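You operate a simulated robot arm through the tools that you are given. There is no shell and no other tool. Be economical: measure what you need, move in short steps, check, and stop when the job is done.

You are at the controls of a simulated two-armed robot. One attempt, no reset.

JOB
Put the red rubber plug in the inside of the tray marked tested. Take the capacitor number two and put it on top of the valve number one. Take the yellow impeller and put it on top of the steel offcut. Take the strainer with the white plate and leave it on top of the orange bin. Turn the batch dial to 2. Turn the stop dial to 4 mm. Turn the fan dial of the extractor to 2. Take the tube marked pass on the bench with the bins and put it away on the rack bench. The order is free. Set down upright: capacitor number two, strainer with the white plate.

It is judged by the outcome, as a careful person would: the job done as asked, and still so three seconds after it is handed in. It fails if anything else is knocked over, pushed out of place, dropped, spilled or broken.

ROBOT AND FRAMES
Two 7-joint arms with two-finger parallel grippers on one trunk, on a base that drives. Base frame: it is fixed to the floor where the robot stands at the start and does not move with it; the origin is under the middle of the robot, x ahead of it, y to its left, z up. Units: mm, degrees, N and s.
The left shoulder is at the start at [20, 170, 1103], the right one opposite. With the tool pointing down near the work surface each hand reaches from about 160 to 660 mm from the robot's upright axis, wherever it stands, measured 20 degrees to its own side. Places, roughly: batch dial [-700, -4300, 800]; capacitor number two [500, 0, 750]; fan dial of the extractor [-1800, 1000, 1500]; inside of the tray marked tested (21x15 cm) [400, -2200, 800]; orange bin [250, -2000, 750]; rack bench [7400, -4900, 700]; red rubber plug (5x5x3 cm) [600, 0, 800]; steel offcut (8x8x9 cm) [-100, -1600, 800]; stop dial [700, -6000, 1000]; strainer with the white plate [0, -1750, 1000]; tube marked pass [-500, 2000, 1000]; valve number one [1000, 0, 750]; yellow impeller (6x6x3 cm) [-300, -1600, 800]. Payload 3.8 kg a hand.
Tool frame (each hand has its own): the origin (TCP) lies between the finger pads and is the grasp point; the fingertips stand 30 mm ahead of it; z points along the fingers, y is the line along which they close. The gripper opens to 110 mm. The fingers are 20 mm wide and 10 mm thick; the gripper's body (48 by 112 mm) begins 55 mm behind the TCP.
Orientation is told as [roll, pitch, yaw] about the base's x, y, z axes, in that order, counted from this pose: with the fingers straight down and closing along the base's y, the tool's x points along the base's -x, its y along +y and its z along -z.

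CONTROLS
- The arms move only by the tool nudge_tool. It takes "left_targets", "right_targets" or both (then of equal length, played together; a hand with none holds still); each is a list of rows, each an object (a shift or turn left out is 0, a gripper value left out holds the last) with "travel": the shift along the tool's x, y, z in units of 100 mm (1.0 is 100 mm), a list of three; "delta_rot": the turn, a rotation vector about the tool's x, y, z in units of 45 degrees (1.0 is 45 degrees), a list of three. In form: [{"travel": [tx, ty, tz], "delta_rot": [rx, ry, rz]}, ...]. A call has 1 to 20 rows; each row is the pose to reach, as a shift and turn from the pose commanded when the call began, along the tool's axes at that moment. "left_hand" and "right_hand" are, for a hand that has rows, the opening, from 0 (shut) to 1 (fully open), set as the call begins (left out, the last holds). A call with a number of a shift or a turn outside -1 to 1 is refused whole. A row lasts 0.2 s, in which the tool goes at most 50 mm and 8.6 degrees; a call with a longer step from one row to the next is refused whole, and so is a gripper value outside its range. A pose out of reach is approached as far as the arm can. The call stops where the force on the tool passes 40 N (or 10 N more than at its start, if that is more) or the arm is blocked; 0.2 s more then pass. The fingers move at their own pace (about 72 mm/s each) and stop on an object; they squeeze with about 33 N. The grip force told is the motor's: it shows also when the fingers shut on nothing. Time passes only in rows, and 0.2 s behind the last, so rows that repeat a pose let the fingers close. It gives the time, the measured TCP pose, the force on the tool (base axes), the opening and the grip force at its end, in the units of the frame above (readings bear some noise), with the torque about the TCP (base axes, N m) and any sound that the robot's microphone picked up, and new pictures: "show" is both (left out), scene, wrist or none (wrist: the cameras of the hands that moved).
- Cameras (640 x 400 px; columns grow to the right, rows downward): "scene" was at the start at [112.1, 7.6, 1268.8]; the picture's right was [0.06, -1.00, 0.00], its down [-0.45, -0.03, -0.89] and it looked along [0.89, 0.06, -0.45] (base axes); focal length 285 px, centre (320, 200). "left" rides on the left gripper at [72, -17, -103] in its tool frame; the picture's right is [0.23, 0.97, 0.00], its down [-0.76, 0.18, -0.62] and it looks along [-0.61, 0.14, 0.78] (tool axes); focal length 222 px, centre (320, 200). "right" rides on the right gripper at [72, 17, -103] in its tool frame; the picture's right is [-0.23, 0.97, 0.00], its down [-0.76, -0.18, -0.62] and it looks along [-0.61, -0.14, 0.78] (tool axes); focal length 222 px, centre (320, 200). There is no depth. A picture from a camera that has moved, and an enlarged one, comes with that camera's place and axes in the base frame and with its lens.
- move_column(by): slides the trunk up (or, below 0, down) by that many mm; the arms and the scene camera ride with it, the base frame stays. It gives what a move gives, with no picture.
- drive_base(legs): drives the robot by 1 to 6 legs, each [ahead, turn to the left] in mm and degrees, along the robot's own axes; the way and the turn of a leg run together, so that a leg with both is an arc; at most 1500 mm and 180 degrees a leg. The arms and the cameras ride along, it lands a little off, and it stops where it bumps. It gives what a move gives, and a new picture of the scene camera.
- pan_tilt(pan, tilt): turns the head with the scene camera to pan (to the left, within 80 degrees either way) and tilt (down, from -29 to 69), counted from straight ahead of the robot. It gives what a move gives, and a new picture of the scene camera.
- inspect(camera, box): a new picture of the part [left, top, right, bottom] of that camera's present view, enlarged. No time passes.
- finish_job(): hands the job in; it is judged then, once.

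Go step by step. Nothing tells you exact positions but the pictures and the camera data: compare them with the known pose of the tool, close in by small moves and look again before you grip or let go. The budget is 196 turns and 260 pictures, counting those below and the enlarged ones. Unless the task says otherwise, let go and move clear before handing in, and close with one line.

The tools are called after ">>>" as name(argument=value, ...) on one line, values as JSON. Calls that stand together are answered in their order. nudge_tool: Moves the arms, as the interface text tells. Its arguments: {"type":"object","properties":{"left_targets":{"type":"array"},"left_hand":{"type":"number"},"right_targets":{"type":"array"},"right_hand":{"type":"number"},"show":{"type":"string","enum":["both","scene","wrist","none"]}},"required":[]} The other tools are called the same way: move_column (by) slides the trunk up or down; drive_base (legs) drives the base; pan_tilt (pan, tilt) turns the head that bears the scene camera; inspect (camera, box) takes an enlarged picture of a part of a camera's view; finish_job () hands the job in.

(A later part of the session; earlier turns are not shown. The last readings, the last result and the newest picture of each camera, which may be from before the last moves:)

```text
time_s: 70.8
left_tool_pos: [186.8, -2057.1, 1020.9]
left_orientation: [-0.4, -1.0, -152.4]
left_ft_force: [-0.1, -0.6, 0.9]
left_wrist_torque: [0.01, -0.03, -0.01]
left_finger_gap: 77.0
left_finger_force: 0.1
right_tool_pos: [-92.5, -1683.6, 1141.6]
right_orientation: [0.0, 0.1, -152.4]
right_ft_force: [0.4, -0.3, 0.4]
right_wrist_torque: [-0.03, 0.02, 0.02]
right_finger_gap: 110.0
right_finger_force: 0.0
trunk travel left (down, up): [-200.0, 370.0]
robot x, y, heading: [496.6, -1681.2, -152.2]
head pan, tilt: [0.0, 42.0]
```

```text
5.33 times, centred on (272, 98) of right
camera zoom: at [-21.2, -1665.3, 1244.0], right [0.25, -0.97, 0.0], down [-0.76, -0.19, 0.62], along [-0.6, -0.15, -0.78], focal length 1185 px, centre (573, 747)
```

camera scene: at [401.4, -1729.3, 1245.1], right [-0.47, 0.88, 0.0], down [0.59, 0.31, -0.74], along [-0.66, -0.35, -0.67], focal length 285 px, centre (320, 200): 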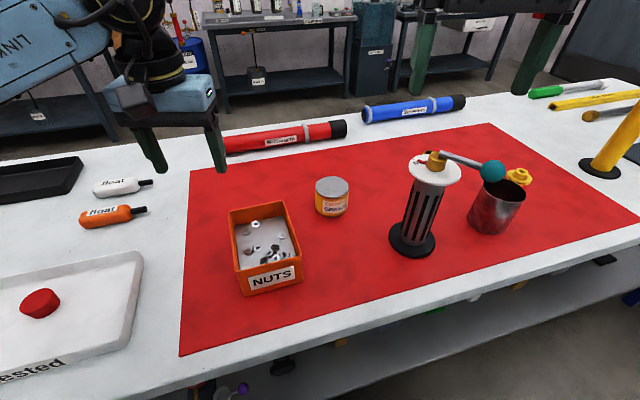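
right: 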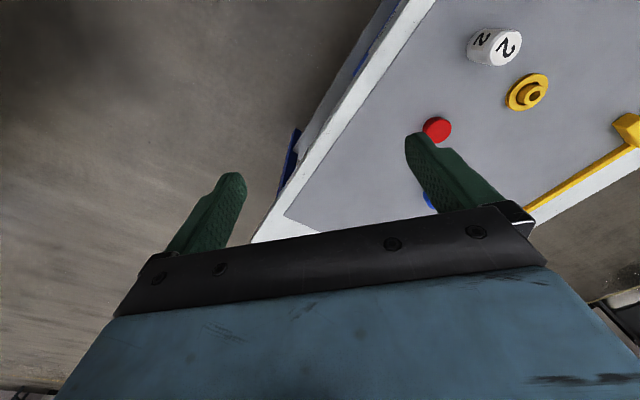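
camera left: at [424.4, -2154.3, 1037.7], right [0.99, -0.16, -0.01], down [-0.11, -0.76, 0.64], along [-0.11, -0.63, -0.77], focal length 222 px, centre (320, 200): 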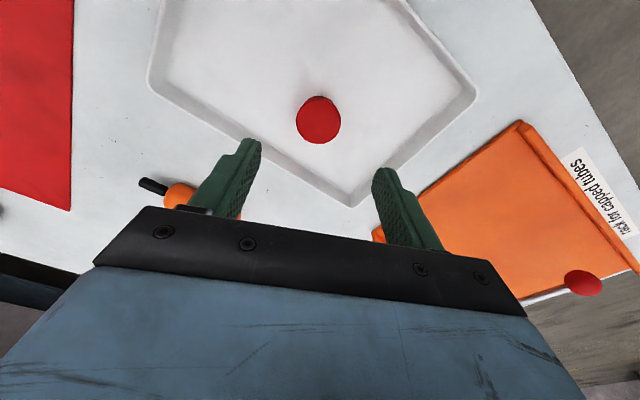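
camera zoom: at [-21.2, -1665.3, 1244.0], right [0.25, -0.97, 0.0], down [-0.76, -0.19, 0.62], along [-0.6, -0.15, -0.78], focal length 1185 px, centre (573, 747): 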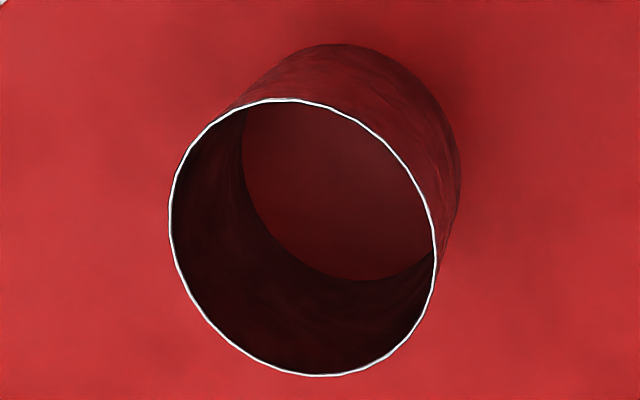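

The offcut looks like a hollow piece. I'll deal with it later. For the strainer I'll use the left hand, so I turn a little more to the right first.

>>> drive_base(legs=[[0, -20]])

>>> nudge_tool(right_targets=[{"travel": [0.4, -0.2, 0]}, {"travel": [0.8, -0.4, 0]}, {"travel": [1.0, -0.6, 0]}], left_targets=[{"travel": [0.2, 0, -0.1], "delta_rot": [0, -0.19, 0]}, {"travel": [0.4, 0, -0.1], "delta_rot": [0, -0.38, 0]}, {"travel": [0.4, 0, -0.1], "delta_rot": [0, -0.57, 0]}], left_hand=1, show="scene")

```text
time_s: 72.3
left_tool_pos: [75.3, -1927.9, 1021.7]
left_orientation: [-0.6, -1.0, -172.8]
left_ft_force: [0.0, -0.2, -0.1]
left_wrist_torque: [-0.01, -0.02, -0.04]
left_finger_gap: 77.0
left_finger_force: 0.1
right_tool_pos: [-56.8, -1479.9, 1140.6]
right_orientation: [0.0, 0.1, -172.8]
right_ft_force: [1.3, 0.6, 0.4]
right_wrist_torque: [-0.03, 0.0, -0.03]
right_finger_gap: 109.8
right_finger_force: 0.1
trunk travel left (down, up): [-200.0, 370.0]
robot x, y, heading: [497.6, -1681.0, -172.4]
head pan, tilt: [0.0, 42.0]
camera scene: at [390.1, -1693.8, 1245.1], right [-0.13, 0.99, 0.0], down [0.66, 0.09, -0.74], along [-0.74, -0.1, -0.67], focal length 285 px, centre (320, 200)
```

scene: 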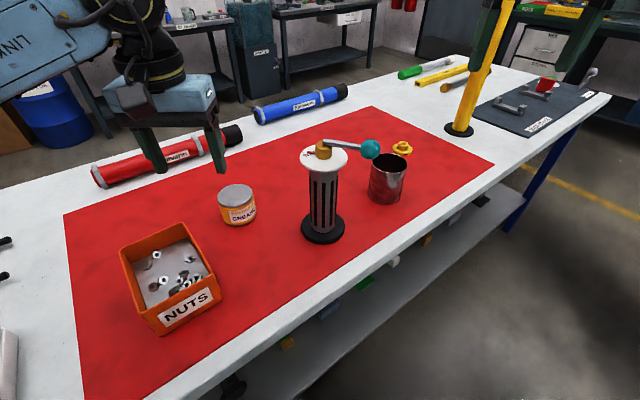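

```text
time_s: 73.1
left_tool_pos: [116.1, -1922.8, 1031.1]
left_orientation: [-0.6, -26.9, -172.5]
left_ft_force: [0.7, -0.8, -0.1]
left_wrist_torque: [-0.01, 0.0, 0.0]
left_finger_gap: 110.0
left_finger_force: 0.0
right_tool_pos: [36.6, -1408.0, 1141.3]
right_orientation: [0.0, 0.0, -172.9]
right_ft_force: [0.4, 0.1, 0.0]
right_wrist_torque: [-0.02, -0.01, -0.02]
right_finger_gap: 109.9
right_finger_force: 0.0
trunk travel left (down, up): [-200.0, 370.0]
robot x, y, heading: [491.9, -1683.2, -172.3]
head pan, tilt: [0.0, 42.0]
camera scene: at [390.7, -1693.9, 1245.2], right [-0.13, 0.99, 0.0], down [0.66, 0.09, -0.74], along [-0.74, -0.1, -0.67], focal length 285 px, centre (320, 200)
```

scene: 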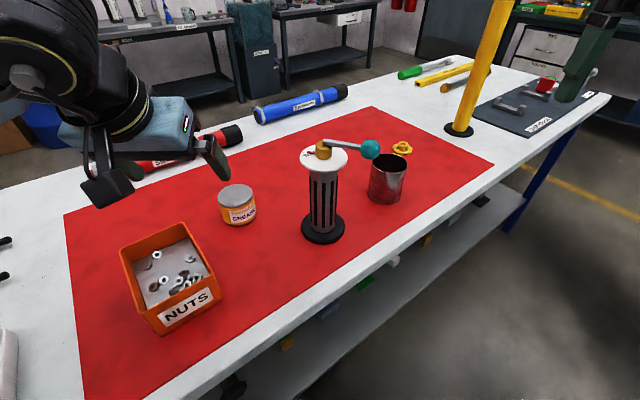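

>>> nudge_tool(left_targets=[{"travel": [0, -0.33, 0], "delta_rot": [0, -0.14, 0]}, {"travel": [0, -0.66, 0], "delta_rot": [0, -0.28, 0]}, {"travel": [0, -0.98, 0], "delta_rot": [0, -0.42, 0]}], show="none")

>>> nudge_tool(left_targets=[{"travel": [0.1, -0.33, 0]}, {"travel": [0.2, -0.66, 0]}, {"travel": [0.3, -0.98, 0.1]}, {"travel": [0.6, -0.98, 0.4]}, {"travel": [0.8, -0.98, 0.6]}], show="both")

```text
time_s: 73.9
left_tool_pos: [103.8, -1824.4, 1033.3]
left_orientation: [-0.8, -45.7, -172.2]
left_ft_force: [0.6, 0.4, 0.0]
left_wrist_torque: [0.0, 0.0, 0.04]
left_finger_gap: 110.0
left_finger_force: 0.0
right_tool_pos: [35.9, -1406.7, 1140.4]
right_orientation: [0.0, 0.0, -172.8]
right_ft_force: [0.5, 0.2, -0.7]
right_wrist_torque: [-0.03, 0.02, 0.01]
right_finger_gap: 110.0
right_finger_force: 0.1
trunk travel left (down, up): [-200.0, 370.0]
robot x, y, heading: [497.2, -1682.9, -172.5]
head pan, tilt: [0.0, 42.0]
```

```text
time_s: 75.1
left_tool_pos: [105.7, -1725.5, 931.8]
left_orientation: [-0.8, -45.6, -172.2]
left_ft_force: [0.7, -0.3, 0.0]
left_wrist_torque: [-0.05, 0.01, -0.01]
left_finger_gap: 110.1
left_finger_force: 0.1
right_tool_pos: [35.2, -1408.5, 1140.9]
right_orientation: [0.0, 0.1, -172.8]
right_ft_force: [-0.2, 0.6, 0.0]
right_wrist_torque: [0.01, 0.0, 0.02]
right_finger_gap: 110.1
right_finger_force: 0.0
trunk travel left (down, up): [-200.0, 370.0]
robot x, y, heading: [496.1, -1683.0, -172.3]
head pan, tilt: [0.0, 42.0]
camera scene: at [390.1, -1694.1, 1245.1], right [-0.13, 0.99, 0.0], down [0.66, 0.09, -0.74], along [-0.74, -0.1, -0.67], focal length 285 px, centre (320, 200)
camera left: at [225.6, -1693.7, 954.0], right [0.28, -0.94, -0.17], down [-0.06, -0.2, 0.98], along [-0.96, -0.26, -0.12], focal length 222 px, centre (320, 200)
```

scene: 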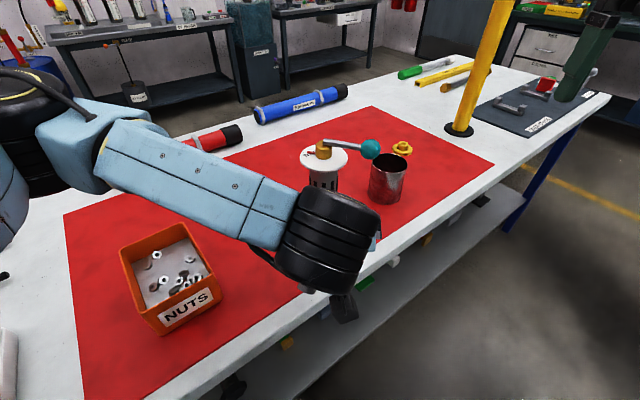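
left: 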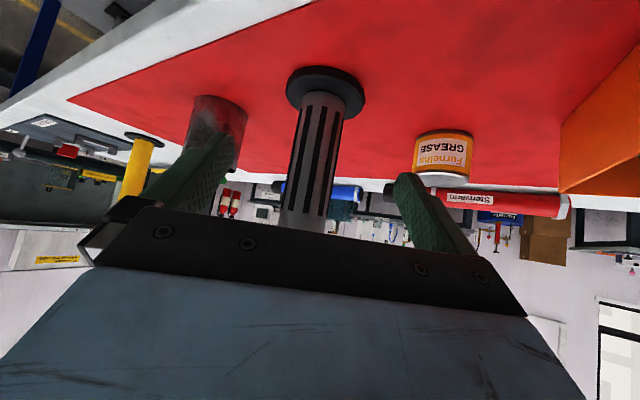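

The strainer's body is centred between the fingers. I'll lower a bit and then advance around it.

>>> nudge_tool(left_targets=[{"travel": [0.23, 0, 0.23]}, {"travel": [0.46, 0, 0.46]}, {"travel": [0.21, 0, 0.71]}], show="none")

>>> nudge_tool(left_targets=[{"travel": [-0.14, 0, 0.14]}, {"travel": [-0.28, 0, 0.28]}, {"travel": [-0.42, 0, 0.42]}, {"travel": [-0.54, 0.0, 0.54]}], show="both")

```text
time_s: 75.9
left_tool_pos: [69.1, -1730.2, 867.9]
left_orientation: [-0.6, -45.5, -172.2]
left_ft_force: [-0.7, 0.4, 0.3]
left_wrist_torque: [-0.01, 0.0, 0.03]
left_finger_gap: 110.3
left_finger_force: 0.1
right_tool_pos: [34.7, -1409.4, 1141.4]
right_orientation: [0.0, 0.1, -172.8]
right_ft_force: [-0.2, 0.5, 0.6]
right_wrist_torque: [0.01, 0.01, -0.01]
right_finger_gap: 110.0
right_finger_force: 0.1
trunk travel left (down, up): [-200.0, 370.0]
robot x, y, heading: [493.4, -1683.7, -172.7]
head pan, tilt: [0.0, 42.0]
```

```text
time_s: 76.9
left_tool_pos: [-7.1, -1740.8, 869.1]
left_orientation: [-0.8, -45.4, -172.3]
left_ft_force: [0.5, 0.1, -0.9]
left_wrist_torque: [0.03, 0.09, -0.01]
left_finger_gap: 109.9
left_finger_force: 0.0
right_tool_pos: [36.6, -1408.9, 1139.6]
right_orientation: [0.0, 0.0, -172.8]
right_ft_force: [1.0, 0.3, 0.6]
right_wrist_torque: [0.01, 0.03, -0.04]
right_finger_gap: 109.9
right_finger_force: 0.1
trunk travel left (down, up): [-200.0, 370.0]
robot x, y, heading: [497.8, -1683.4, -172.6]
head pan, tilt: [0.0, 42.0]
camera scene: at [390.2, -1694.4, 1245.1], right [-0.13, 0.99, 0.0], down [0.66, 0.09, -0.74], along [-0.74, -0.1, -0.67], focal length 285 px, centre (320, 200)
camera left: at [113.1, -1707.7, 890.5], right [0.28, -0.94, -0.17], down [-0.06, -0.2, 0.98], along [-0.96, -0.26, -0.12], focal length 222 px, centre (320, 200)
```

scene: 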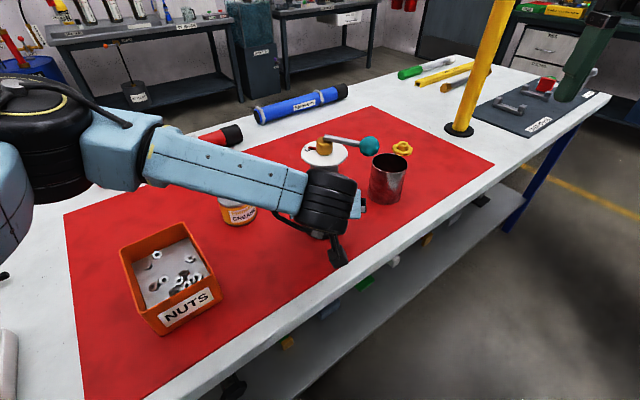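
left: 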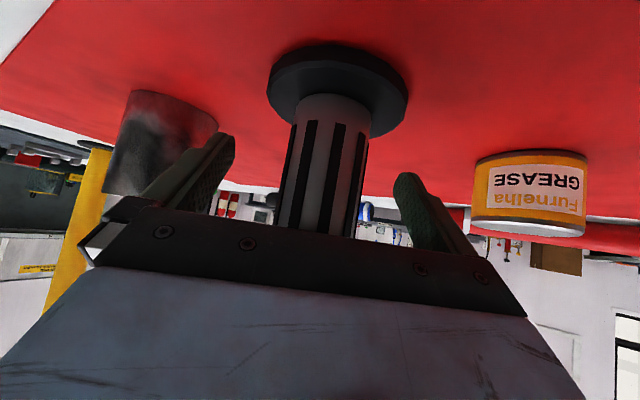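

Good placement; I'll close the fingers and lift gently.

>>> nudge_tool(left_targets=[{"travel": [0, 0, 0]}, {"travel": [0, 0, 0]}, {"travel": [0, 0, 0]}, {"travel": [0, 0, 0]}, {"travel": [0, 0, 0]}], left_hand=0, show="none")

>>> nudge_tool(left_targets=[{"travel": [-0.03, 0, -0.03]}, {"travel": [-0.07, 0, -0.07]}, {"travel": [-0.14, 0, -0.14]}], show="both")

```text
time_s: 78.1
left_tool_pos: [-7.4, -1739.6, 867.4]
left_orientation: [-0.8, -45.6, -172.1]
left_ft_force: [0.7, -2.6, 0.2]
left_wrist_torque: [-0.35, 0.0, 0.02]
left_finger_gap: 48.7
left_finger_force: 33.2
right_tool_pos: [36.9, -1408.4, 1141.4]
right_orientation: [0.0, 0.1, -172.8]
right_ft_force: [0.3, 0.6, 0.0]
right_wrist_torque: [0.0, 0.0, 0.02]
right_finger_gap: 110.1
right_finger_force: 0.0
trunk travel left (down, up): [-200.0, 370.0]
robot x, y, heading: [496.6, -1686.0, -172.6]
head pan, tilt: [0.0, 42.0]
```

```text
time_s: 78.9
left_tool_pos: [-6.5, -1740.0, 888.5]
left_orientation: [-0.7, -45.5, -172.3]
left_ft_force: [-0.5, -0.3, -3.4]
left_wrist_torque: [-0.01, -0.06, -0.01]
left_finger_gap: 48.3
left_finger_force: 33.1
right_tool_pos: [35.0, -1408.1, 1140.9]
right_orientation: [0.0, 0.0, -172.8]
right_ft_force: [-0.2, 0.3, -0.5]
right_wrist_torque: [-0.01, 0.02, 0.02]
right_finger_gap: 110.0
right_finger_force: 0.2
trunk travel left (down, up): [-200.0, 370.0]
robot x, y, heading: [494.3, -1682.1, -172.2]
head pan, tilt: [0.0, 42.0]
camera scene: at [390.0, -1694.4, 1245.1], right [-0.13, 0.99, 0.0], down [0.66, 0.09, -0.74], along [-0.74, -0.1, -0.67], focal length 285 px, centre (320, 200)
camera left: at [113.5, -1708.3, 910.5], right [0.28, -0.94, -0.17], down [-0.06, -0.2, 0.98], along [-0.96, -0.26, -0.12], focal length 222 px, centre (320, 200)
```

scene: 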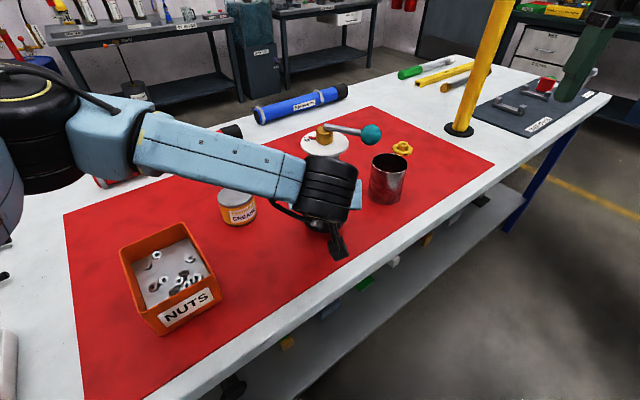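
left: 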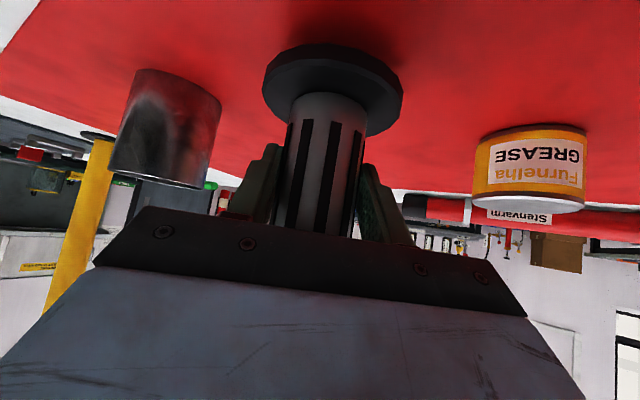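

The strainer is free and lifted. The bin rim is at about z=870 and is roughly 100×135 mm, barely wider than the strainer's base, so I'll set it over a corner where two walls bear it. Moving over now.

>>> nudge_tool(left_targets=[{"travel": [-0.2, 0, -0.2]}, {"travel": [-0.43, 0, -0.43]}, {"travel": [-0.65, 0, -0.65]}, {"travel": [-0.65, 0.33, -0.65]}, {"travel": [-0.65, 0.66, -0.65]}, {"travel": [-0.65, 0.98, -0.65]}], show="none")

>>> nudge_tool(left_targets=[{"travel": [0.1, 0.3, -0.1]}, {"travel": [0.2, 0.6, -0.2]}, {"travel": [0.35, 0.9, -0.35]}], show="none")

>>> nudge_tool(left_targets=[{"travel": [0.1, 0.35, -0.1]}, {"travel": [0.17, 0.7, -0.17]}], show="both")

```text
time_s: 80.3
left_tool_pos: [6.1, -1840.4, 979.9]
left_orientation: [-0.9, -45.4, -172.2]
left_ft_force: [0.0, 0.4, -4.6]
left_wrist_torque: [0.0, 0.0, 0.04]
left_finger_gap: 48.1
left_finger_force: 33.1
right_tool_pos: [36.6, -1409.4, 1141.7]
right_orientation: [-0.1, 0.1, -172.9]
right_ft_force: [-0.1, -0.6, 0.4]
right_wrist_torque: [0.0, -0.03, 0.0]
right_finger_gap: 110.2
right_finger_force: 0.0
trunk travel left (down, up): [-200.0, 370.0]
robot x, y, heading: [493.0, -1682.0, -172.5]
head pan, tilt: [0.0, 42.0]
```

```text
time_s: 81.1
left_tool_pos: [68.1, -1923.8, 977.6]
left_orientation: [-0.8, -45.6, -172.3]
left_ft_force: [0.6, -0.1, -4.4]
left_wrist_torque: [0.01, -0.04, -0.02]
left_finger_gap: 48.4
left_finger_force: 33.5
right_tool_pos: [36.7, -1408.6, 1140.9]
right_orientation: [0.0, 0.0, -172.8]
right_ft_force: [0.4, -0.1, -0.6]
right_wrist_torque: [-0.01, 0.04, 0.01]
right_finger_gap: 110.1
right_finger_force: 0.0
trunk travel left (down, up): [-200.0, 370.0]
robot x, y, heading: [491.2, -1683.3, -172.4]
head pan, tilt: [0.0, 42.0]
```

```text
time_s: 81.7
left_tool_pos: [99.3, -1989.6, 977.5]
left_orientation: [-0.6, -45.6, -172.3]
left_ft_force: [0.2, -0.9, -4.7]
left_wrist_torque: [0.01, -0.02, -0.01]
left_finger_gap: 48.2
left_finger_force: 33.1
right_tool_pos: [36.2, -1409.9, 1140.9]
right_orientation: [0.0, 0.0, -172.8]
right_ft_force: [-1.1, 0.0, 0.6]
right_wrist_torque: [0.03, 0.0, -0.02]
right_finger_gap: 109.9
right_finger_force: 0.1
trunk travel left (down, up): [-200.0, 370.0]
robot x, y, heading: [495.1, -1683.3, -172.2]
head pan, tilt: [0.0, 42.0]
camera scene: at [390.3, -1694.7, 1245.1], right [-0.13, 0.99, 0.0], down [0.66, 0.09, -0.74], along [-0.74, -0.1, -0.67], focal length 285 px, centre (320, 200)
camera left: at [220.3, -1956.9, 999.5], right [0.28, -0.94, -0.17], down [-0.07, -0.2, 0.98], along [-0.96, -0.26, -0.12], focal length 222 px, centre (320, 200)
```

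scene: 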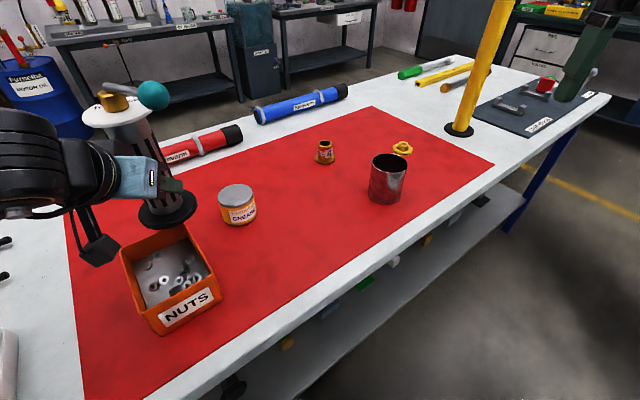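
left: 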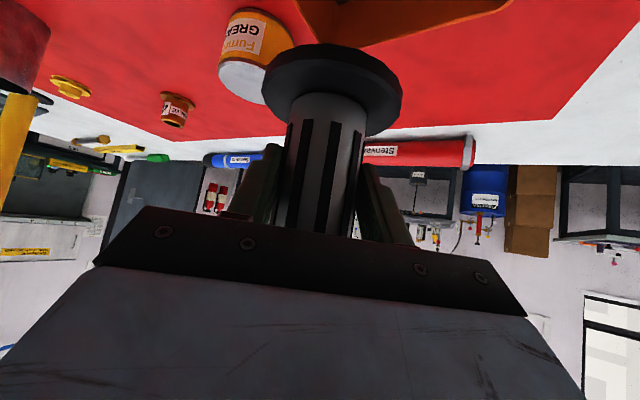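

>>> pan_tilt(pan=28, tilt=45)

>>> inspect(camera="scene", box=[220, 100, 420, 260])

```text
time_s: 82.6
left_tool_pos: [98.3, -1989.4, 976.8]
left_orientation: [-0.7, -45.6, -172.1]
left_ft_force: [0.1, -0.3, -4.1]
left_wrist_torque: [0.01, -0.06, 0.02]
left_finger_gap: 48.4
left_finger_force: 33.1
right_tool_pos: [36.0, -1408.4, 1139.9]
right_orientation: [0.0, 0.0, -172.8]
right_ft_force: [-0.4, 0.1, -0.3]
right_wrist_torque: [-0.01, -0.01, 0.0]
right_finger_gap: 109.7
right_finger_force: 0.1
trunk travel left (down, up): [-200.0, 370.0]
robot x, y, heading: [489.7, -1680.3, -172.4]
head pan, tilt: [28.0, 45.0]
camera scene: at [406.6, -1730.7, 1240.7], right [-0.58, 0.81, 0.0], down [0.58, 0.41, -0.71], along [-0.57, -0.41, -0.71], focal length 285 px, centre (320, 200)
```

scene: 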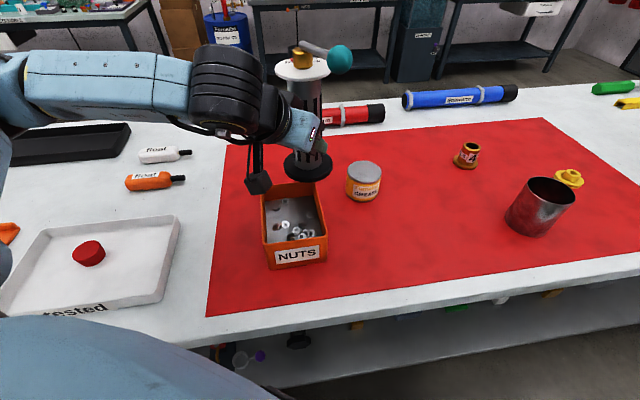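

```text
2.50 times, centred on (320, 180) of scene
camera zoom: at [406.6, -1730.7, 1240.7], right [-0.58, 0.81, 0.0], down [0.58, 0.41, -0.71], along [-0.57, -0.41, -0.71], focal length 713 px, centre (320, 250)
```

zoom: 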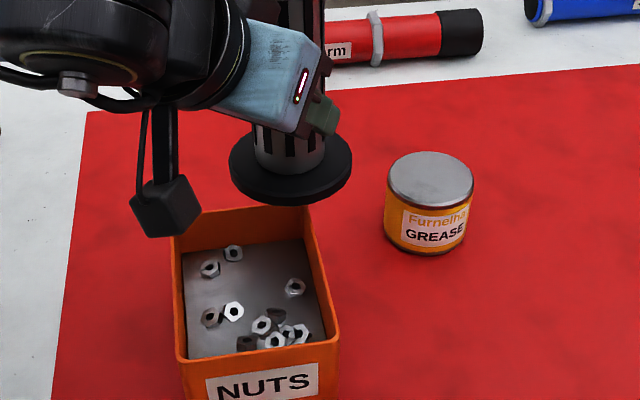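

>>> nudge_tool(left_targets=[{"travel": [0.1, 0, 0.1]}, {"travel": [0.18, 0, 0.18]}], show="none")

>>> inspect(camera="scene", box=[240, 120, 370, 220])

>>> inspect(camera="left", box=[160, 0, 480, 200])

```text
time_s: 83.2
left_tool_pos: [99.3, -1987.2, 953.1]
left_orientation: [-0.6, -45.6, -172.2]
left_ft_force: [-0.7, -0.3, -3.8]
left_wrist_torque: [0.01, -0.06, -0.01]
left_finger_gap: 48.2
left_finger_force: 33.2
right_tool_pos: [35.6, -1408.3, 1142.2]
right_orientation: [0.0, -0.1, -172.8]
right_ft_force: [0.8, 0.8, -0.4]
right_wrist_torque: [0.0, 0.02, 0.02]
right_finger_gap: 110.0
right_finger_force: 0.0
trunk travel left (down, up): [-200.0, 370.0]
robot x, y, heading: [495.9, -1686.1, -172.5]
head pan, tilt: [28.0, 45.0]
```

```text
4.00 times, centred on (305, 170) of scene
camera zoom: at [406.7, -1730.8, 1240.7], right [-0.58, 0.81, 0.0], down [0.57, 0.41, -0.71], along [-0.57, -0.41, -0.71], focal length 1141 px, centre (380, 320)
```

zoom: 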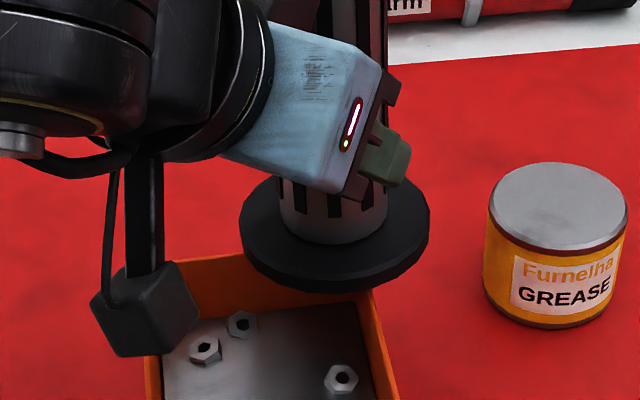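

```text
2.00 times, centred on (320, 100) of left
camera zoom: at [220.0, -1956.3, 973.9], right [0.28, -0.94, -0.17], down [-0.06, -0.2, 0.98], along [-0.96, -0.26, -0.12], focal length 444 px, centre (320, 400)
```

zoom: 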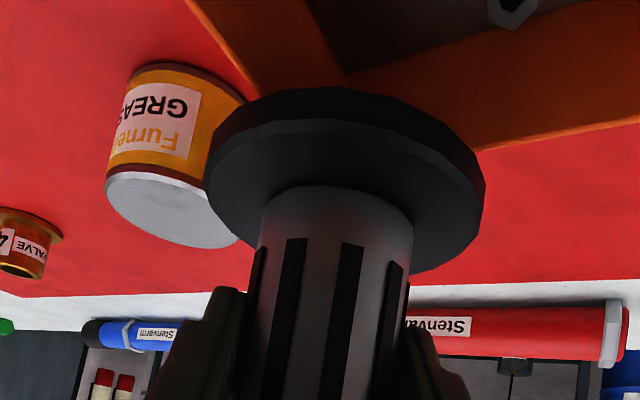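

The base sits too near the bin's far-right corner; I'll shift it about 25 mm back towards me and 7 mm right, then check.

>>> nudge_tool(left_targets=[{"travel": [0.09, -0.04, -0.09]}, {"travel": [0.175, -0.07, -0.175]}, {"travel": [0.175, -0.07, -0.175]}], show="none")

>>> inspect(camera="scene", box=[240, 120, 370, 220])

>>> inspect(camera="left", box=[160, 0, 480, 200])

```text
time_s: 84.0
left_tool_pos: [124.0, -1978.6, 950.9]
left_orientation: [-0.9, -45.5, -172.1]
left_ft_force: [-0.2, 0.0, -4.3]
left_wrist_torque: [0.01, -0.04, 0.03]
left_finger_gap: 48.3
left_finger_force: 33.1
right_tool_pos: [35.5, -1408.0, 1141.7]
right_orientation: [0.0, 0.0, -172.8]
right_ft_force: [1.0, -0.8, -0.3]
right_wrist_torque: [-0.02, 0.0, 0.01]
right_finger_gap: 109.7
right_finger_force: 0.0
trunk travel left (down, up): [-200.0, 370.0]
robot x, y, heading: [493.3, -1681.4, -172.3]
head pan, tilt: [28.0, 45.0]
```

```text
4.00 times, centred on (305, 170) of scene
camera zoom: at [406.7, -1730.8, 1240.7], right [-0.58, 0.81, 0.0], down [0.57, 0.41, -0.71], along [-0.57, -0.41, -0.71], focal length 1141 px, centre (380, 320)
```

zoom: 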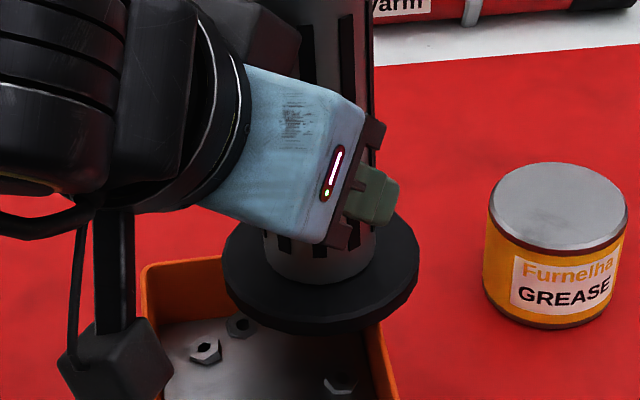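

```text
2.00 times, centred on (320, 100) of left
camera zoom: at [244.1, -1945.8, 973.3], right [0.28, -0.94, -0.17], down [-0.06, -0.2, 0.98], along [-0.96, -0.26, -0.12], focal length 444 px, centre (320, 400)
```

zoom: 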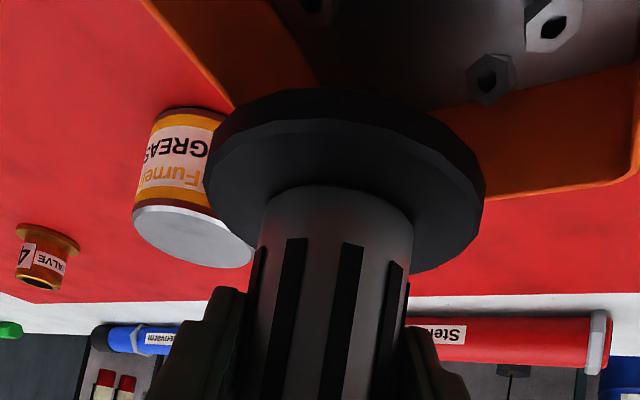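

Alignment over the corner is as wanted. Now I'll lower gently to contact.

>>> nudge_tool(left_targets=[{"travel": [0.04, 0, 0.04]}], show="none")

>>> nudge_tool(left_targets=[{"travel": [0.02, 0, 0.02]}], show="none")

>>> nudge_tool(left_targets=[{"travel": [0.014, 0, 0.014]}], show="none")

>>> nudge_tool(left_targets=[{"travel": [0.014, 0, 0.014]}], show="none")

```text
time_s: 84.4
left_tool_pos: [122.7, -1978.6, 945.6]
left_orientation: [-0.7, -45.6, -172.2]
left_ft_force: [0.4, 0.7, -3.9]
left_wrist_torque: [-0.04, -0.04, 0.0]
left_finger_gap: 48.3
left_finger_force: 33.2
right_tool_pos: [34.5, -1409.3, 1140.8]
right_orientation: [0.0, 0.1, -172.8]
right_ft_force: [0.9, -0.7, 0.1]
right_wrist_torque: [-0.03, 0.05, 0.01]
right_finger_gap: 110.1
right_finger_force: 0.1
trunk travel left (down, up): [-200.0, 370.0]
robot x, y, heading: [493.0, -1682.0, -172.3]
head pan, tilt: [28.0, 45.0]
```

```text
time_s: 84.8
left_tool_pos: [123.3, -1977.8, 945.1]
left_orientation: [-0.7, -45.8, -172.2]
left_ft_force: [2.4, 0.3, 4.9]
left_wrist_torque: [-0.41, -0.27, 0.13]
left_finger_gap: 48.5
left_finger_force: 32.9
right_tool_pos: [36.7, -1407.0, 1142.2]
right_orientation: [0.0, -0.1, -172.7]
right_ft_force: [1.2, 0.2, 0.8]
right_wrist_torque: [-0.04, -0.01, -0.01]
right_finger_gap: 110.1
right_finger_force: 0.1
trunk travel left (down, up): [-200.0, 370.0]
robot x, y, heading: [489.3, -1680.7, -172.5]
head pan, tilt: [28.0, 45.0]
```

```text
time_s: 85.2
left_tool_pos: [123.7, -1977.7, 943.8]
left_orientation: [-0.7, -46.1, -172.3]
left_ft_force: [3.2, 1.1, 16.4]
left_wrist_torque: [-0.79, -0.42, 0.27]
left_finger_gap: 48.3
left_finger_force: 33.7
right_tool_pos: [37.8, -1408.3, 1141.5]
right_orientation: [0.0, -0.1, -172.9]
right_ft_force: [-0.5, 0.4, 0.3]
right_wrist_torque: [-0.01, -0.01, 0.0]
right_finger_gap: 109.8
right_finger_force: 0.1
trunk travel left (down, up): [-200.0, 370.0]
robot x, y, heading: [493.3, -1681.9, -172.2]
head pan, tilt: [28.0, 45.0]
```

```text
time_s: 85.6
left_tool_pos: [123.4, -1977.0, 943.3]
left_orientation: [-0.7, -46.1, -172.2]
left_ft_force: [2.6, 0.1, 24.8]
left_wrist_torque: [-0.81, 0.22, 0.32]
left_finger_gap: 48.3
left_finger_force: 33.0
right_tool_pos: [37.2, -1406.8, 1142.9]
right_orientation: [0.1, -0.1, -172.8]
right_ft_force: [-0.3, 0.1, -0.4]
right_wrist_torque: [-0.02, 0.02, 0.03]
right_finger_gap: 109.8
right_finger_force: 0.1
trunk travel left (down, up): [-200.0, 370.0]
robot x, y, heading: [494.8, -1683.1, -172.6]
head pan, tilt: [28.0, 45.0]
```

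>>> nudge_tool(left_targets=[{"travel": [-0.018, 0, -0.018]}], show="none")

>>> inspect(camera="scene", box=[220, 30, 400, 280])

>>> inspect(camera="left", box=[160, 0, 480, 200])

```text
time_s: 86.0
left_tool_pos: [121.7, -1977.9, 942.6]
left_orientation: [-0.8, -45.8, -172.3]
left_ft_force: [-2.5, 0.8, 19.5]
left_wrist_torque: [-0.67, 0.73, 0.1]
left_finger_gap: 48.1
left_finger_force: 33.2
right_tool_pos: [36.7, -1407.9, 1141.2]
right_orientation: [0.0, -0.1, -172.8]
right_ft_force: [-0.4, -0.6, 0.4]
right_wrist_torque: [0.05, -0.03, 0.0]
right_finger_gap: 110.0
right_finger_force: 0.2
trunk travel left (down, up): [-200.0, 370.0]
robot x, y, heading: [494.8, -1683.8, -172.4]
head pan, tilt: [28.0, 45.0]
```

```text
1.60 times, centred on (310, 155) of scene
camera zoom: at [407.6, -1729.7, 1240.9], right [-0.58, 0.81, 0.0], down [0.57, 0.41, -0.71], along [-0.58, -0.41, -0.71], focal length 456 px, centre (336, 272)
```

zoom: 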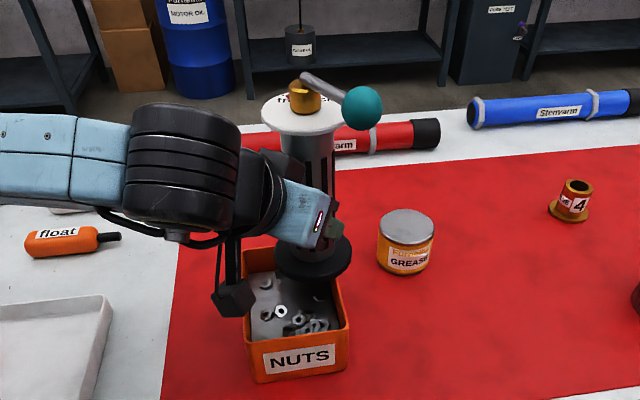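

```text
2.00 times, centred on (320, 100) of left
camera zoom: at [243.4, -1944.9, 964.3], right [0.28, -0.94, -0.17], down [-0.06, -0.19, 0.98], along [-0.96, -0.26, -0.11], focal length 444 px, centre (320, 400)
```

zoom: 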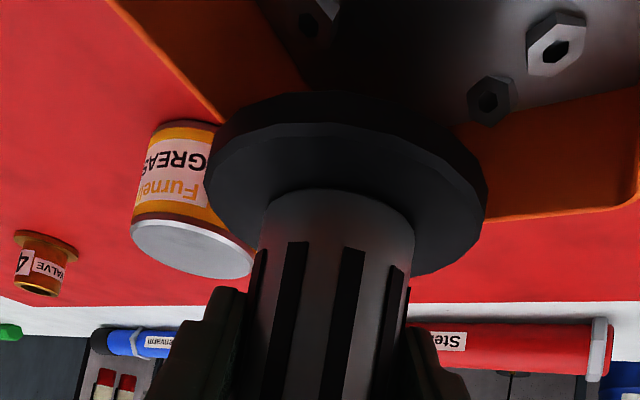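

>>> nudge_tool(left_targets=[{"travel": [-0.015, 0, -0.015]}], show="none")

>>> nudge_tool(left_targets=[{"travel": [0, 0, 0]}, {"travel": [0, 0, 0]}, {"travel": [0, 0, 0]}, {"travel": [0, 0, 0]}], left_hand=1, show="scene")

```text
time_s: 86.4
left_tool_pos: [122.4, -1978.6, 942.9]
left_orientation: [-0.7, -45.4, -172.4]
left_ft_force: [-4.3, -0.7, 7.9]
left_wrist_torque: [-0.37, 0.55, -0.1]
left_finger_gap: 48.3
left_finger_force: 33.0
right_tool_pos: [36.1, -1408.3, 1140.2]
right_orientation: [0.0, 0.0, -172.8]
right_ft_force: [-0.6, 0.7, 0.3]
right_wrist_torque: [-0.02, 0.0, 0.0]
right_finger_gap: 109.9
right_finger_force: 0.0
trunk travel left (down, up): [-200.0, 370.0]
robot x, y, heading: [494.8, -1684.5, -172.2]
head pan, tilt: [28.0, 45.0]
```

```text
time_s: 87.4
left_tool_pos: [122.3, -1978.2, 944.3]
left_orientation: [-0.7, -45.5, -172.2]
left_ft_force: [0.7, 0.1, -0.4]
left_wrist_torque: [0.0, 0.05, 0.05]
left_finger_gap: 109.7
left_finger_force: 0.1
right_tool_pos: [35.5, -1408.0, 1141.1]
right_orientation: [0.0, 0.0, -172.7]
right_ft_force: [0.3, 0.5, 0.2]
right_wrist_torque: [0.0, -0.01, 0.01]
right_finger_gap: 110.0
right_finger_force: 0.1
trunk travel left (down, up): [-200.0, 370.0]
robot x, y, heading: [499.3, -1682.6, -172.5]
head pan, tilt: [28.0, 45.0]
camera scene: at [407.0, -1730.6, 1240.8], right [-0.58, 0.81, 0.0], down [0.57, 0.41, -0.71], along [-0.57, -0.41, -0.71], focal length 285 px, centre (320, 200)
```

scene: 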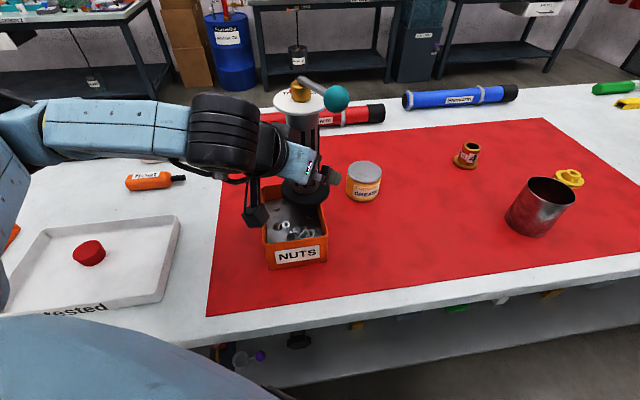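

It stands. I'll back out straight, then rise.

>>> nudge_tool(left_targets=[{"travel": [0.14, 0, -0.14]}, {"travel": [0.28, 0, -0.28]}, {"travel": [0.5, 0, -0.5]}, {"travel": [0.78, 0, -0.78]}], show="scene")

>>> inspect(camera="scene", box=[240, 60, 380, 280])

```text
time_s: 88.4
left_tool_pos: [129.6, -1985.9, 934.4]
left_orientation: [-0.7, -45.4, -172.2]
left_ft_force: [0.3, -0.1, 0.4]
left_wrist_torque: [0.0, -0.02, -0.01]
left_finger_gap: 110.2
left_finger_force: 0.1
left hand out of reach, approached as far as the arm can: row 1, 2, 3, 4
right_tool_pos: [37.3, -1409.1, 1141.4]
right_orientation: [0.0, -0.1, -172.8]
right_ft_force: [0.4, -0.2, 0.8]
right_wrist_torque: [-0.01, 0.0, -0.03]
right_finger_gap: 110.1
right_finger_force: 0.0
trunk travel left (down, up): [-200.0, 370.0]
robot x, y, heading: [493.4, -1682.3, -172.4]
head pan, tilt: [28.0, 45.0]
camera scene: at [407.4, -1731.1, 1240.8], right [-0.58, 0.81, 0.0], down [0.57, 0.41, -0.71], along [-0.57, -0.41, -0.71], focal length 285 px, centre (320, 200)
```

scene: 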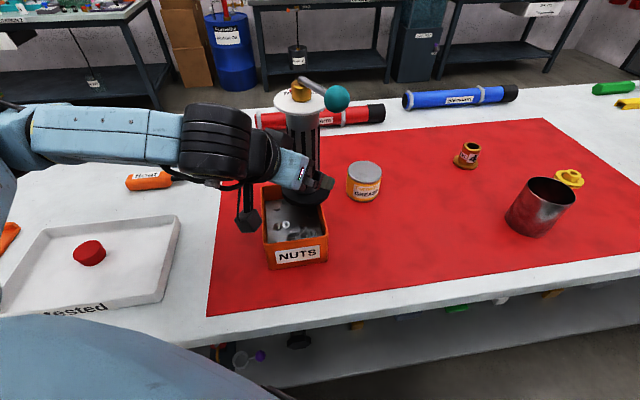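

```text
1.82 times, centred on (310, 170) of scene
camera zoom: at [407.4, -1731.1, 1240.8], right [-0.58, 0.81, 0.0], down [0.57, 0.41, -0.71], along [-0.57, -0.41, -0.71], focal length 519 px, centre (338, 254)
```

zoom: 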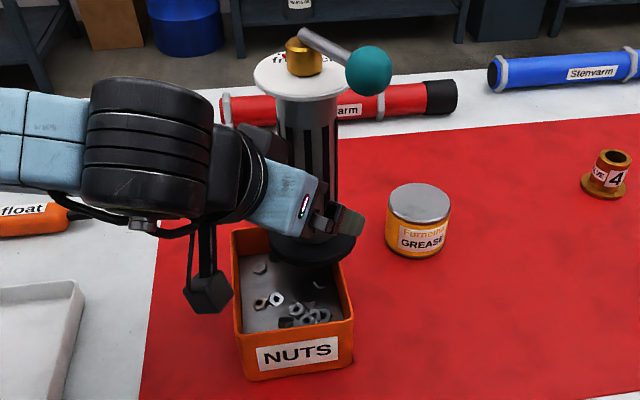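

The arm can't fold that far, so I'll back the base straight off instead.

>>> drive_base(legs=[[-170, 0]])

>>> inspect(camera="scene", box=[220, 40, 420, 240])

```text
time_s: 89.9
left_tool_pos: [296.6, -1963.8, 934.3]
left_orientation: [-0.7, -45.6, -172.2]
left_ft_force: [-0.4, -0.3, -0.3]
left_wrist_torque: [-0.01, 0.01, 0.04]
left_finger_gap: 110.1
left_finger_force: 0.0
right_tool_pos: [202.4, -1386.5, 1140.8]
right_orientation: [-0.1, 0.0, -172.7]
right_ft_force: [0.5, 0.9, 0.0]
right_wrist_torque: [-0.01, 0.01, 0.02]
right_finger_gap: 110.2
right_finger_force: 0.1
trunk travel left (down, up): [-200.0, 370.0]
robot x, y, heading: [662.4, -1662.2, -172.3]
head pan, tilt: [28.0, 45.0]
camera scene: at [574.3, -1708.2, 1240.9], right [-0.58, 0.81, 0.0], down [0.57, 0.41, -0.71], along [-0.58, -0.41, -0.71], focal length 285 px, centre (320, 200)
```

scene: 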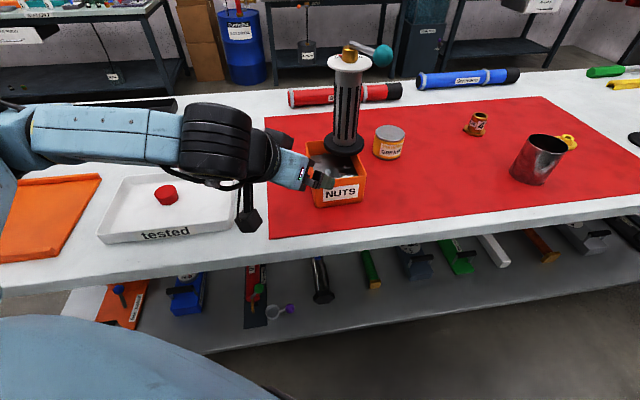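

```text
2.00 times, centred on (320, 140) of scene
camera zoom: at [574.3, -1708.2, 1240.9], right [-0.58, 0.81, 0.0], down [0.57, 0.41, -0.71], along [-0.58, -0.41, -0.71], focal length 571 px, centre (320, 320)
```

zoom: 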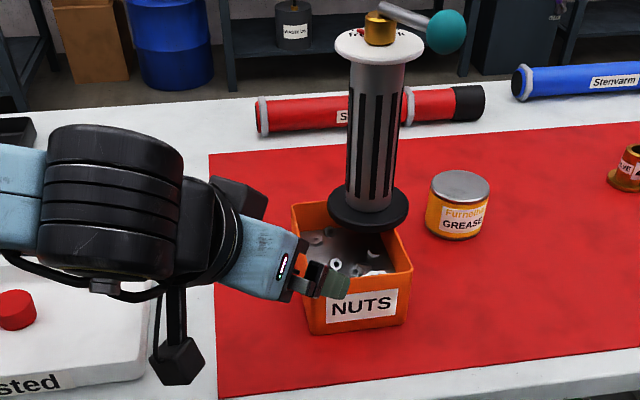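

The strainer stands upright on the bin. I'll raise and level the left hand, then go round to the offcut and impeller.

>>> nudge_tool(left_targets=[{"travel": [-0.2, 0, -0.2], "delta_rot": [0, 0.16, 0]}, {"travel": [-0.4, 0, -0.4], "delta_rot": [0, 0.33, 0]}, {"travel": [-0.6, 0, -0.6], "delta_rot": [0, 0.5, 0]}, {"travel": [-0.8, 0, -0.7], "delta_rot": [0, 0.67, 0]}, {"travel": [-1.0, 0, -0.8], "delta_rot": [0, 0.84, 0]}, {"travel": [-1.0, 0, -0.8], "delta_rot": [0, 1.0, 0]}], right_targets=[{"travel": [0.1, 0.2, 0]}, {"travel": [0.2, 0.4, 0]}, {"travel": [0.3, 0.6, 0]}, {"travel": [0.4, 0.8, 0]}, {"travel": [0.5, 1.0, 0]}, {"travel": [0.5, 1.0, 0]}], show="none")

>>> pan_tilt(pan=-20, tilt=30)

```text
time_s: 91.3
left_tool_pos: [282.1, -1966.7, 1062.5]
left_orientation: [-0.5, -0.4, -172.8]
left_ft_force: [0.2, 0.4, 0.0]
left_wrist_torque: [-0.01, -0.01, 0.03]
left_finger_gap: 110.0
left_finger_force: 0.2
right_tool_pos: [264.5, -1478.0, 1141.0]
right_orientation: [0.0, -0.1, -172.8]
right_ft_force: [0.1, 0.3, -0.3]
right_wrist_torque: [0.01, 0.01, -0.04]
right_finger_gap: 110.0
right_finger_force: 0.2
trunk travel left (down, up): [-200.0, 370.0]
robot x, y, heading: [659.9, -1662.1, -172.2]
head pan, tilt: [28.0, 45.0]
```

```text
time_s: 92.4
left_tool_pos: [283.1, -1967.9, 1060.7]
left_orientation: [-0.5, -0.6, -172.7]
left_ft_force: [0.0, 0.0, 0.2]
left_wrist_torque: [-0.03, 0.0, -0.01]
left_finger_gap: 109.6
left_finger_force: 0.0
right_tool_pos: [264.7, -1478.5, 1140.6]
right_orientation: [0.0, 0.0, -172.8]
right_ft_force: [-0.3, 0.1, -0.1]
right_wrist_torque: [-0.01, -0.01, 0.03]
right_finger_gap: 110.2
right_finger_force: 0.0
trunk travel left (down, up): [-200.0, 370.0]
robot x, y, heading: [660.5, -1659.6, -172.3]
head pan, tilt: [-20.0, 30.0]
camera scene: at [551.1, -1641.7, 1263.4], right [0.21, 0.98, 0.0], down [0.49, -0.11, -0.87], along [-0.85, 0.18, -0.5], focal length 285 px, centre (320, 200)
```

scene: 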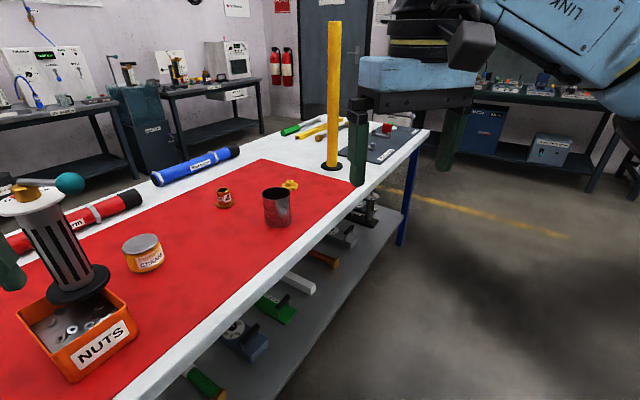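

>>> drive_base(legs=[[0, -43], [580, 0], [0, 62]])

>>> pan_tilt(pan=0, tilt=45)

```text
time_s: 100.5
left_tool_pos: [-71.4, -1737.3, 1061.6]
left_orientation: [-0.5, -0.6, -153.4]
left_ft_force: [-0.1, -0.2, -0.6]
left_wrist_torque: [0.0, 0.04, 0.0]
left_finger_gap: 110.2
left_finger_force: 0.0
right_tool_pos: [-249.9, -1282.8, 1140.7]
right_orientation: [-0.1, 0.0, -153.6]
right_ft_force: [-0.4, 0.3, 0.9]
right_wrist_torque: [0.01, -0.01, -0.03]
right_finger_gap: 109.9
right_finger_force: 0.2
trunk travel left (down, up): [-200.0, 370.0]
robot x, y, heading: [183.8, -1323.3, -153.0]
head pan, tilt: [-20.0, 30.0]
camera scene: at [74.7, -1341.6, 1263.4], right [-0.12, 0.99, 0.0], down [0.5, 0.06, -0.87], along [-0.86, -0.1, -0.5], focal length 285 px, centre (320, 200)
```

scene: 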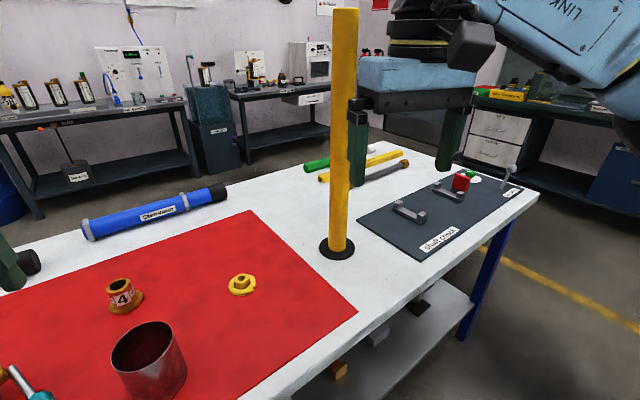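

```text
time_s: 101.3
left_tool_pos: [-71.6, -1739.3, 1062.1]
left_orientation: [-0.6, -0.6, -153.4]
left_ft_force: [-0.1, 0.0, -0.4]
left_wrist_torque: [0.0, -0.03, 0.0]
left_finger_gap: 109.9
left_finger_force: 0.0
right_tool_pos: [-251.1, -1283.1, 1141.3]
right_orientation: [0.1, -0.1, -153.5]
right_ft_force: [0.2, 0.5, -0.1]
right_wrist_torque: [0.02, 0.03, -0.01]
right_finger_gap: 110.0
right_finger_force: 0.1
trunk travel left (down, up): [-200.0, 370.0]
robot x, y, heading: [186.0, -1323.9, -152.9]
head pan, tilt: [0.0, 45.0]
camera scene: at [91.9, -1367.3, 1240.8], right [-0.45, 0.89, 0.0], down [0.63, 0.32, -0.71], along [-0.63, -0.32, -0.71], focal length 285 px, centre (320, 200)
```

scene: 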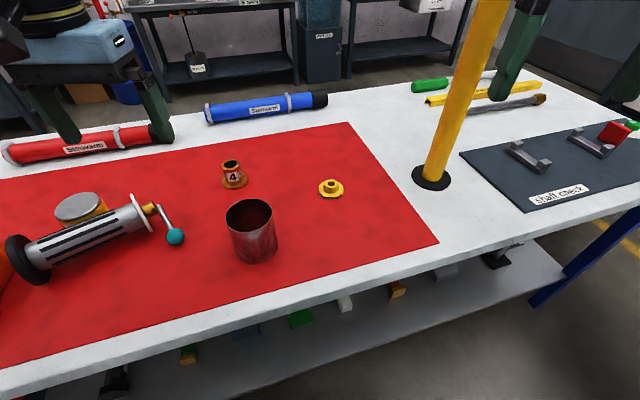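

The strainer looks odd in this view. I need to check whether it still stands.

>>> pan_tilt(pan=45, tilt=40)

```text
time_s: 102.4
left_tool_pos: [-71.1, -1736.7, 1061.4]
left_orientation: [-0.5, -0.5, -153.5]
left_ft_force: [1.0, -0.4, 0.3]
left_wrist_torque: [0.0, 0.01, -0.01]
left_finger_gap: 109.9
left_finger_force: 0.1
right_tool_pos: [-249.3, -1282.3, 1141.4]
right_orientation: [0.1, -0.1, -153.4]
right_ft_force: [-0.1, -0.3, -0.1]
right_wrist_torque: [0.01, -0.01, 0.02]
right_finger_gap: 109.9
right_finger_force: 0.1
trunk travel left (down, up): [-200.0, 370.0]
robot x, y, heading: [183.9, -1323.8, -152.9]
head pan, tilt: [45.0, 40.0]
camera scene: at [138.0, -1411.3, 1248.0], right [-0.95, 0.31, 0.0], down [0.2, 0.61, -0.77], along [-0.24, -0.73, -0.64], focal length 285 px, centre (320, 200)
```

scene: 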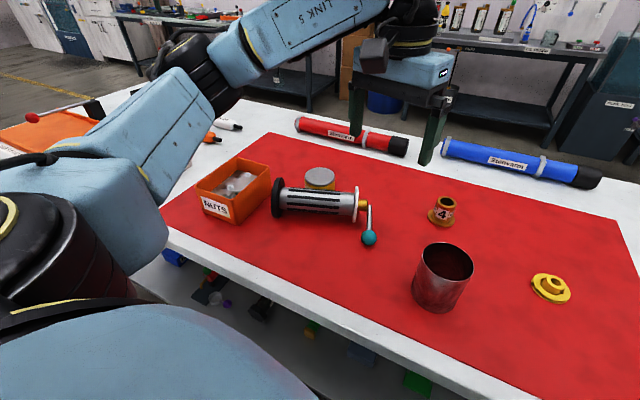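

The strainer has been knocked off the bin, probably by my left elbow during the drive. I'll pick it up and redo it. First I'll look at the offcut and impeller from here, comparing their sizes.

>>> inspect(camera="scene", box=[400, 230, 600, 330])

>>> inspect(camera="scene", box=[180, 140, 400, 270])

```text
3.20 times, centred on (500, 280) of scene
camera zoom: at [138.0, -1411.3, 1248.0], right [-0.95, 0.31, 0.0], down [0.2, 0.61, -0.77], along [-0.24, -0.73, -0.64], focal length 913 px, centre (-256, -56)
```

zoom: 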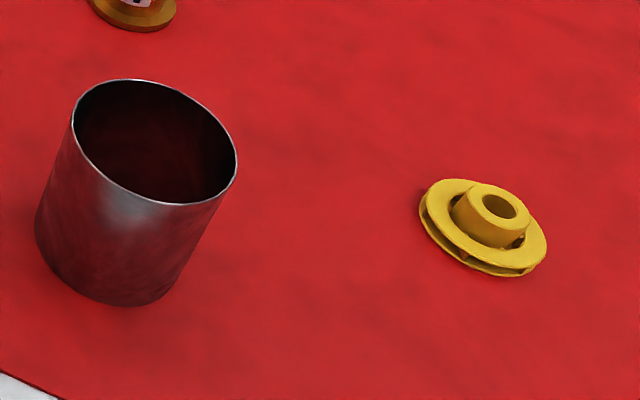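

```text
2.91 times, centred on (290, 205) of scene
camera zoom: at [138.0, -1411.3, 1248.0], right [-0.95, 0.31, 0.0], down [0.2, 0.61, -0.77], along [-0.24, -0.73, -0.64], focal length 830 px, centre (407, 186)
```

zoom: 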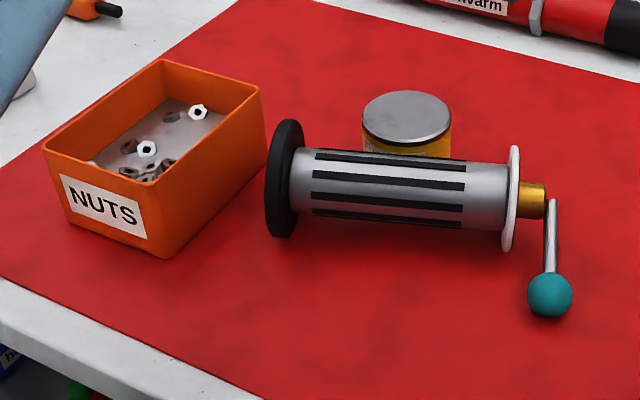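

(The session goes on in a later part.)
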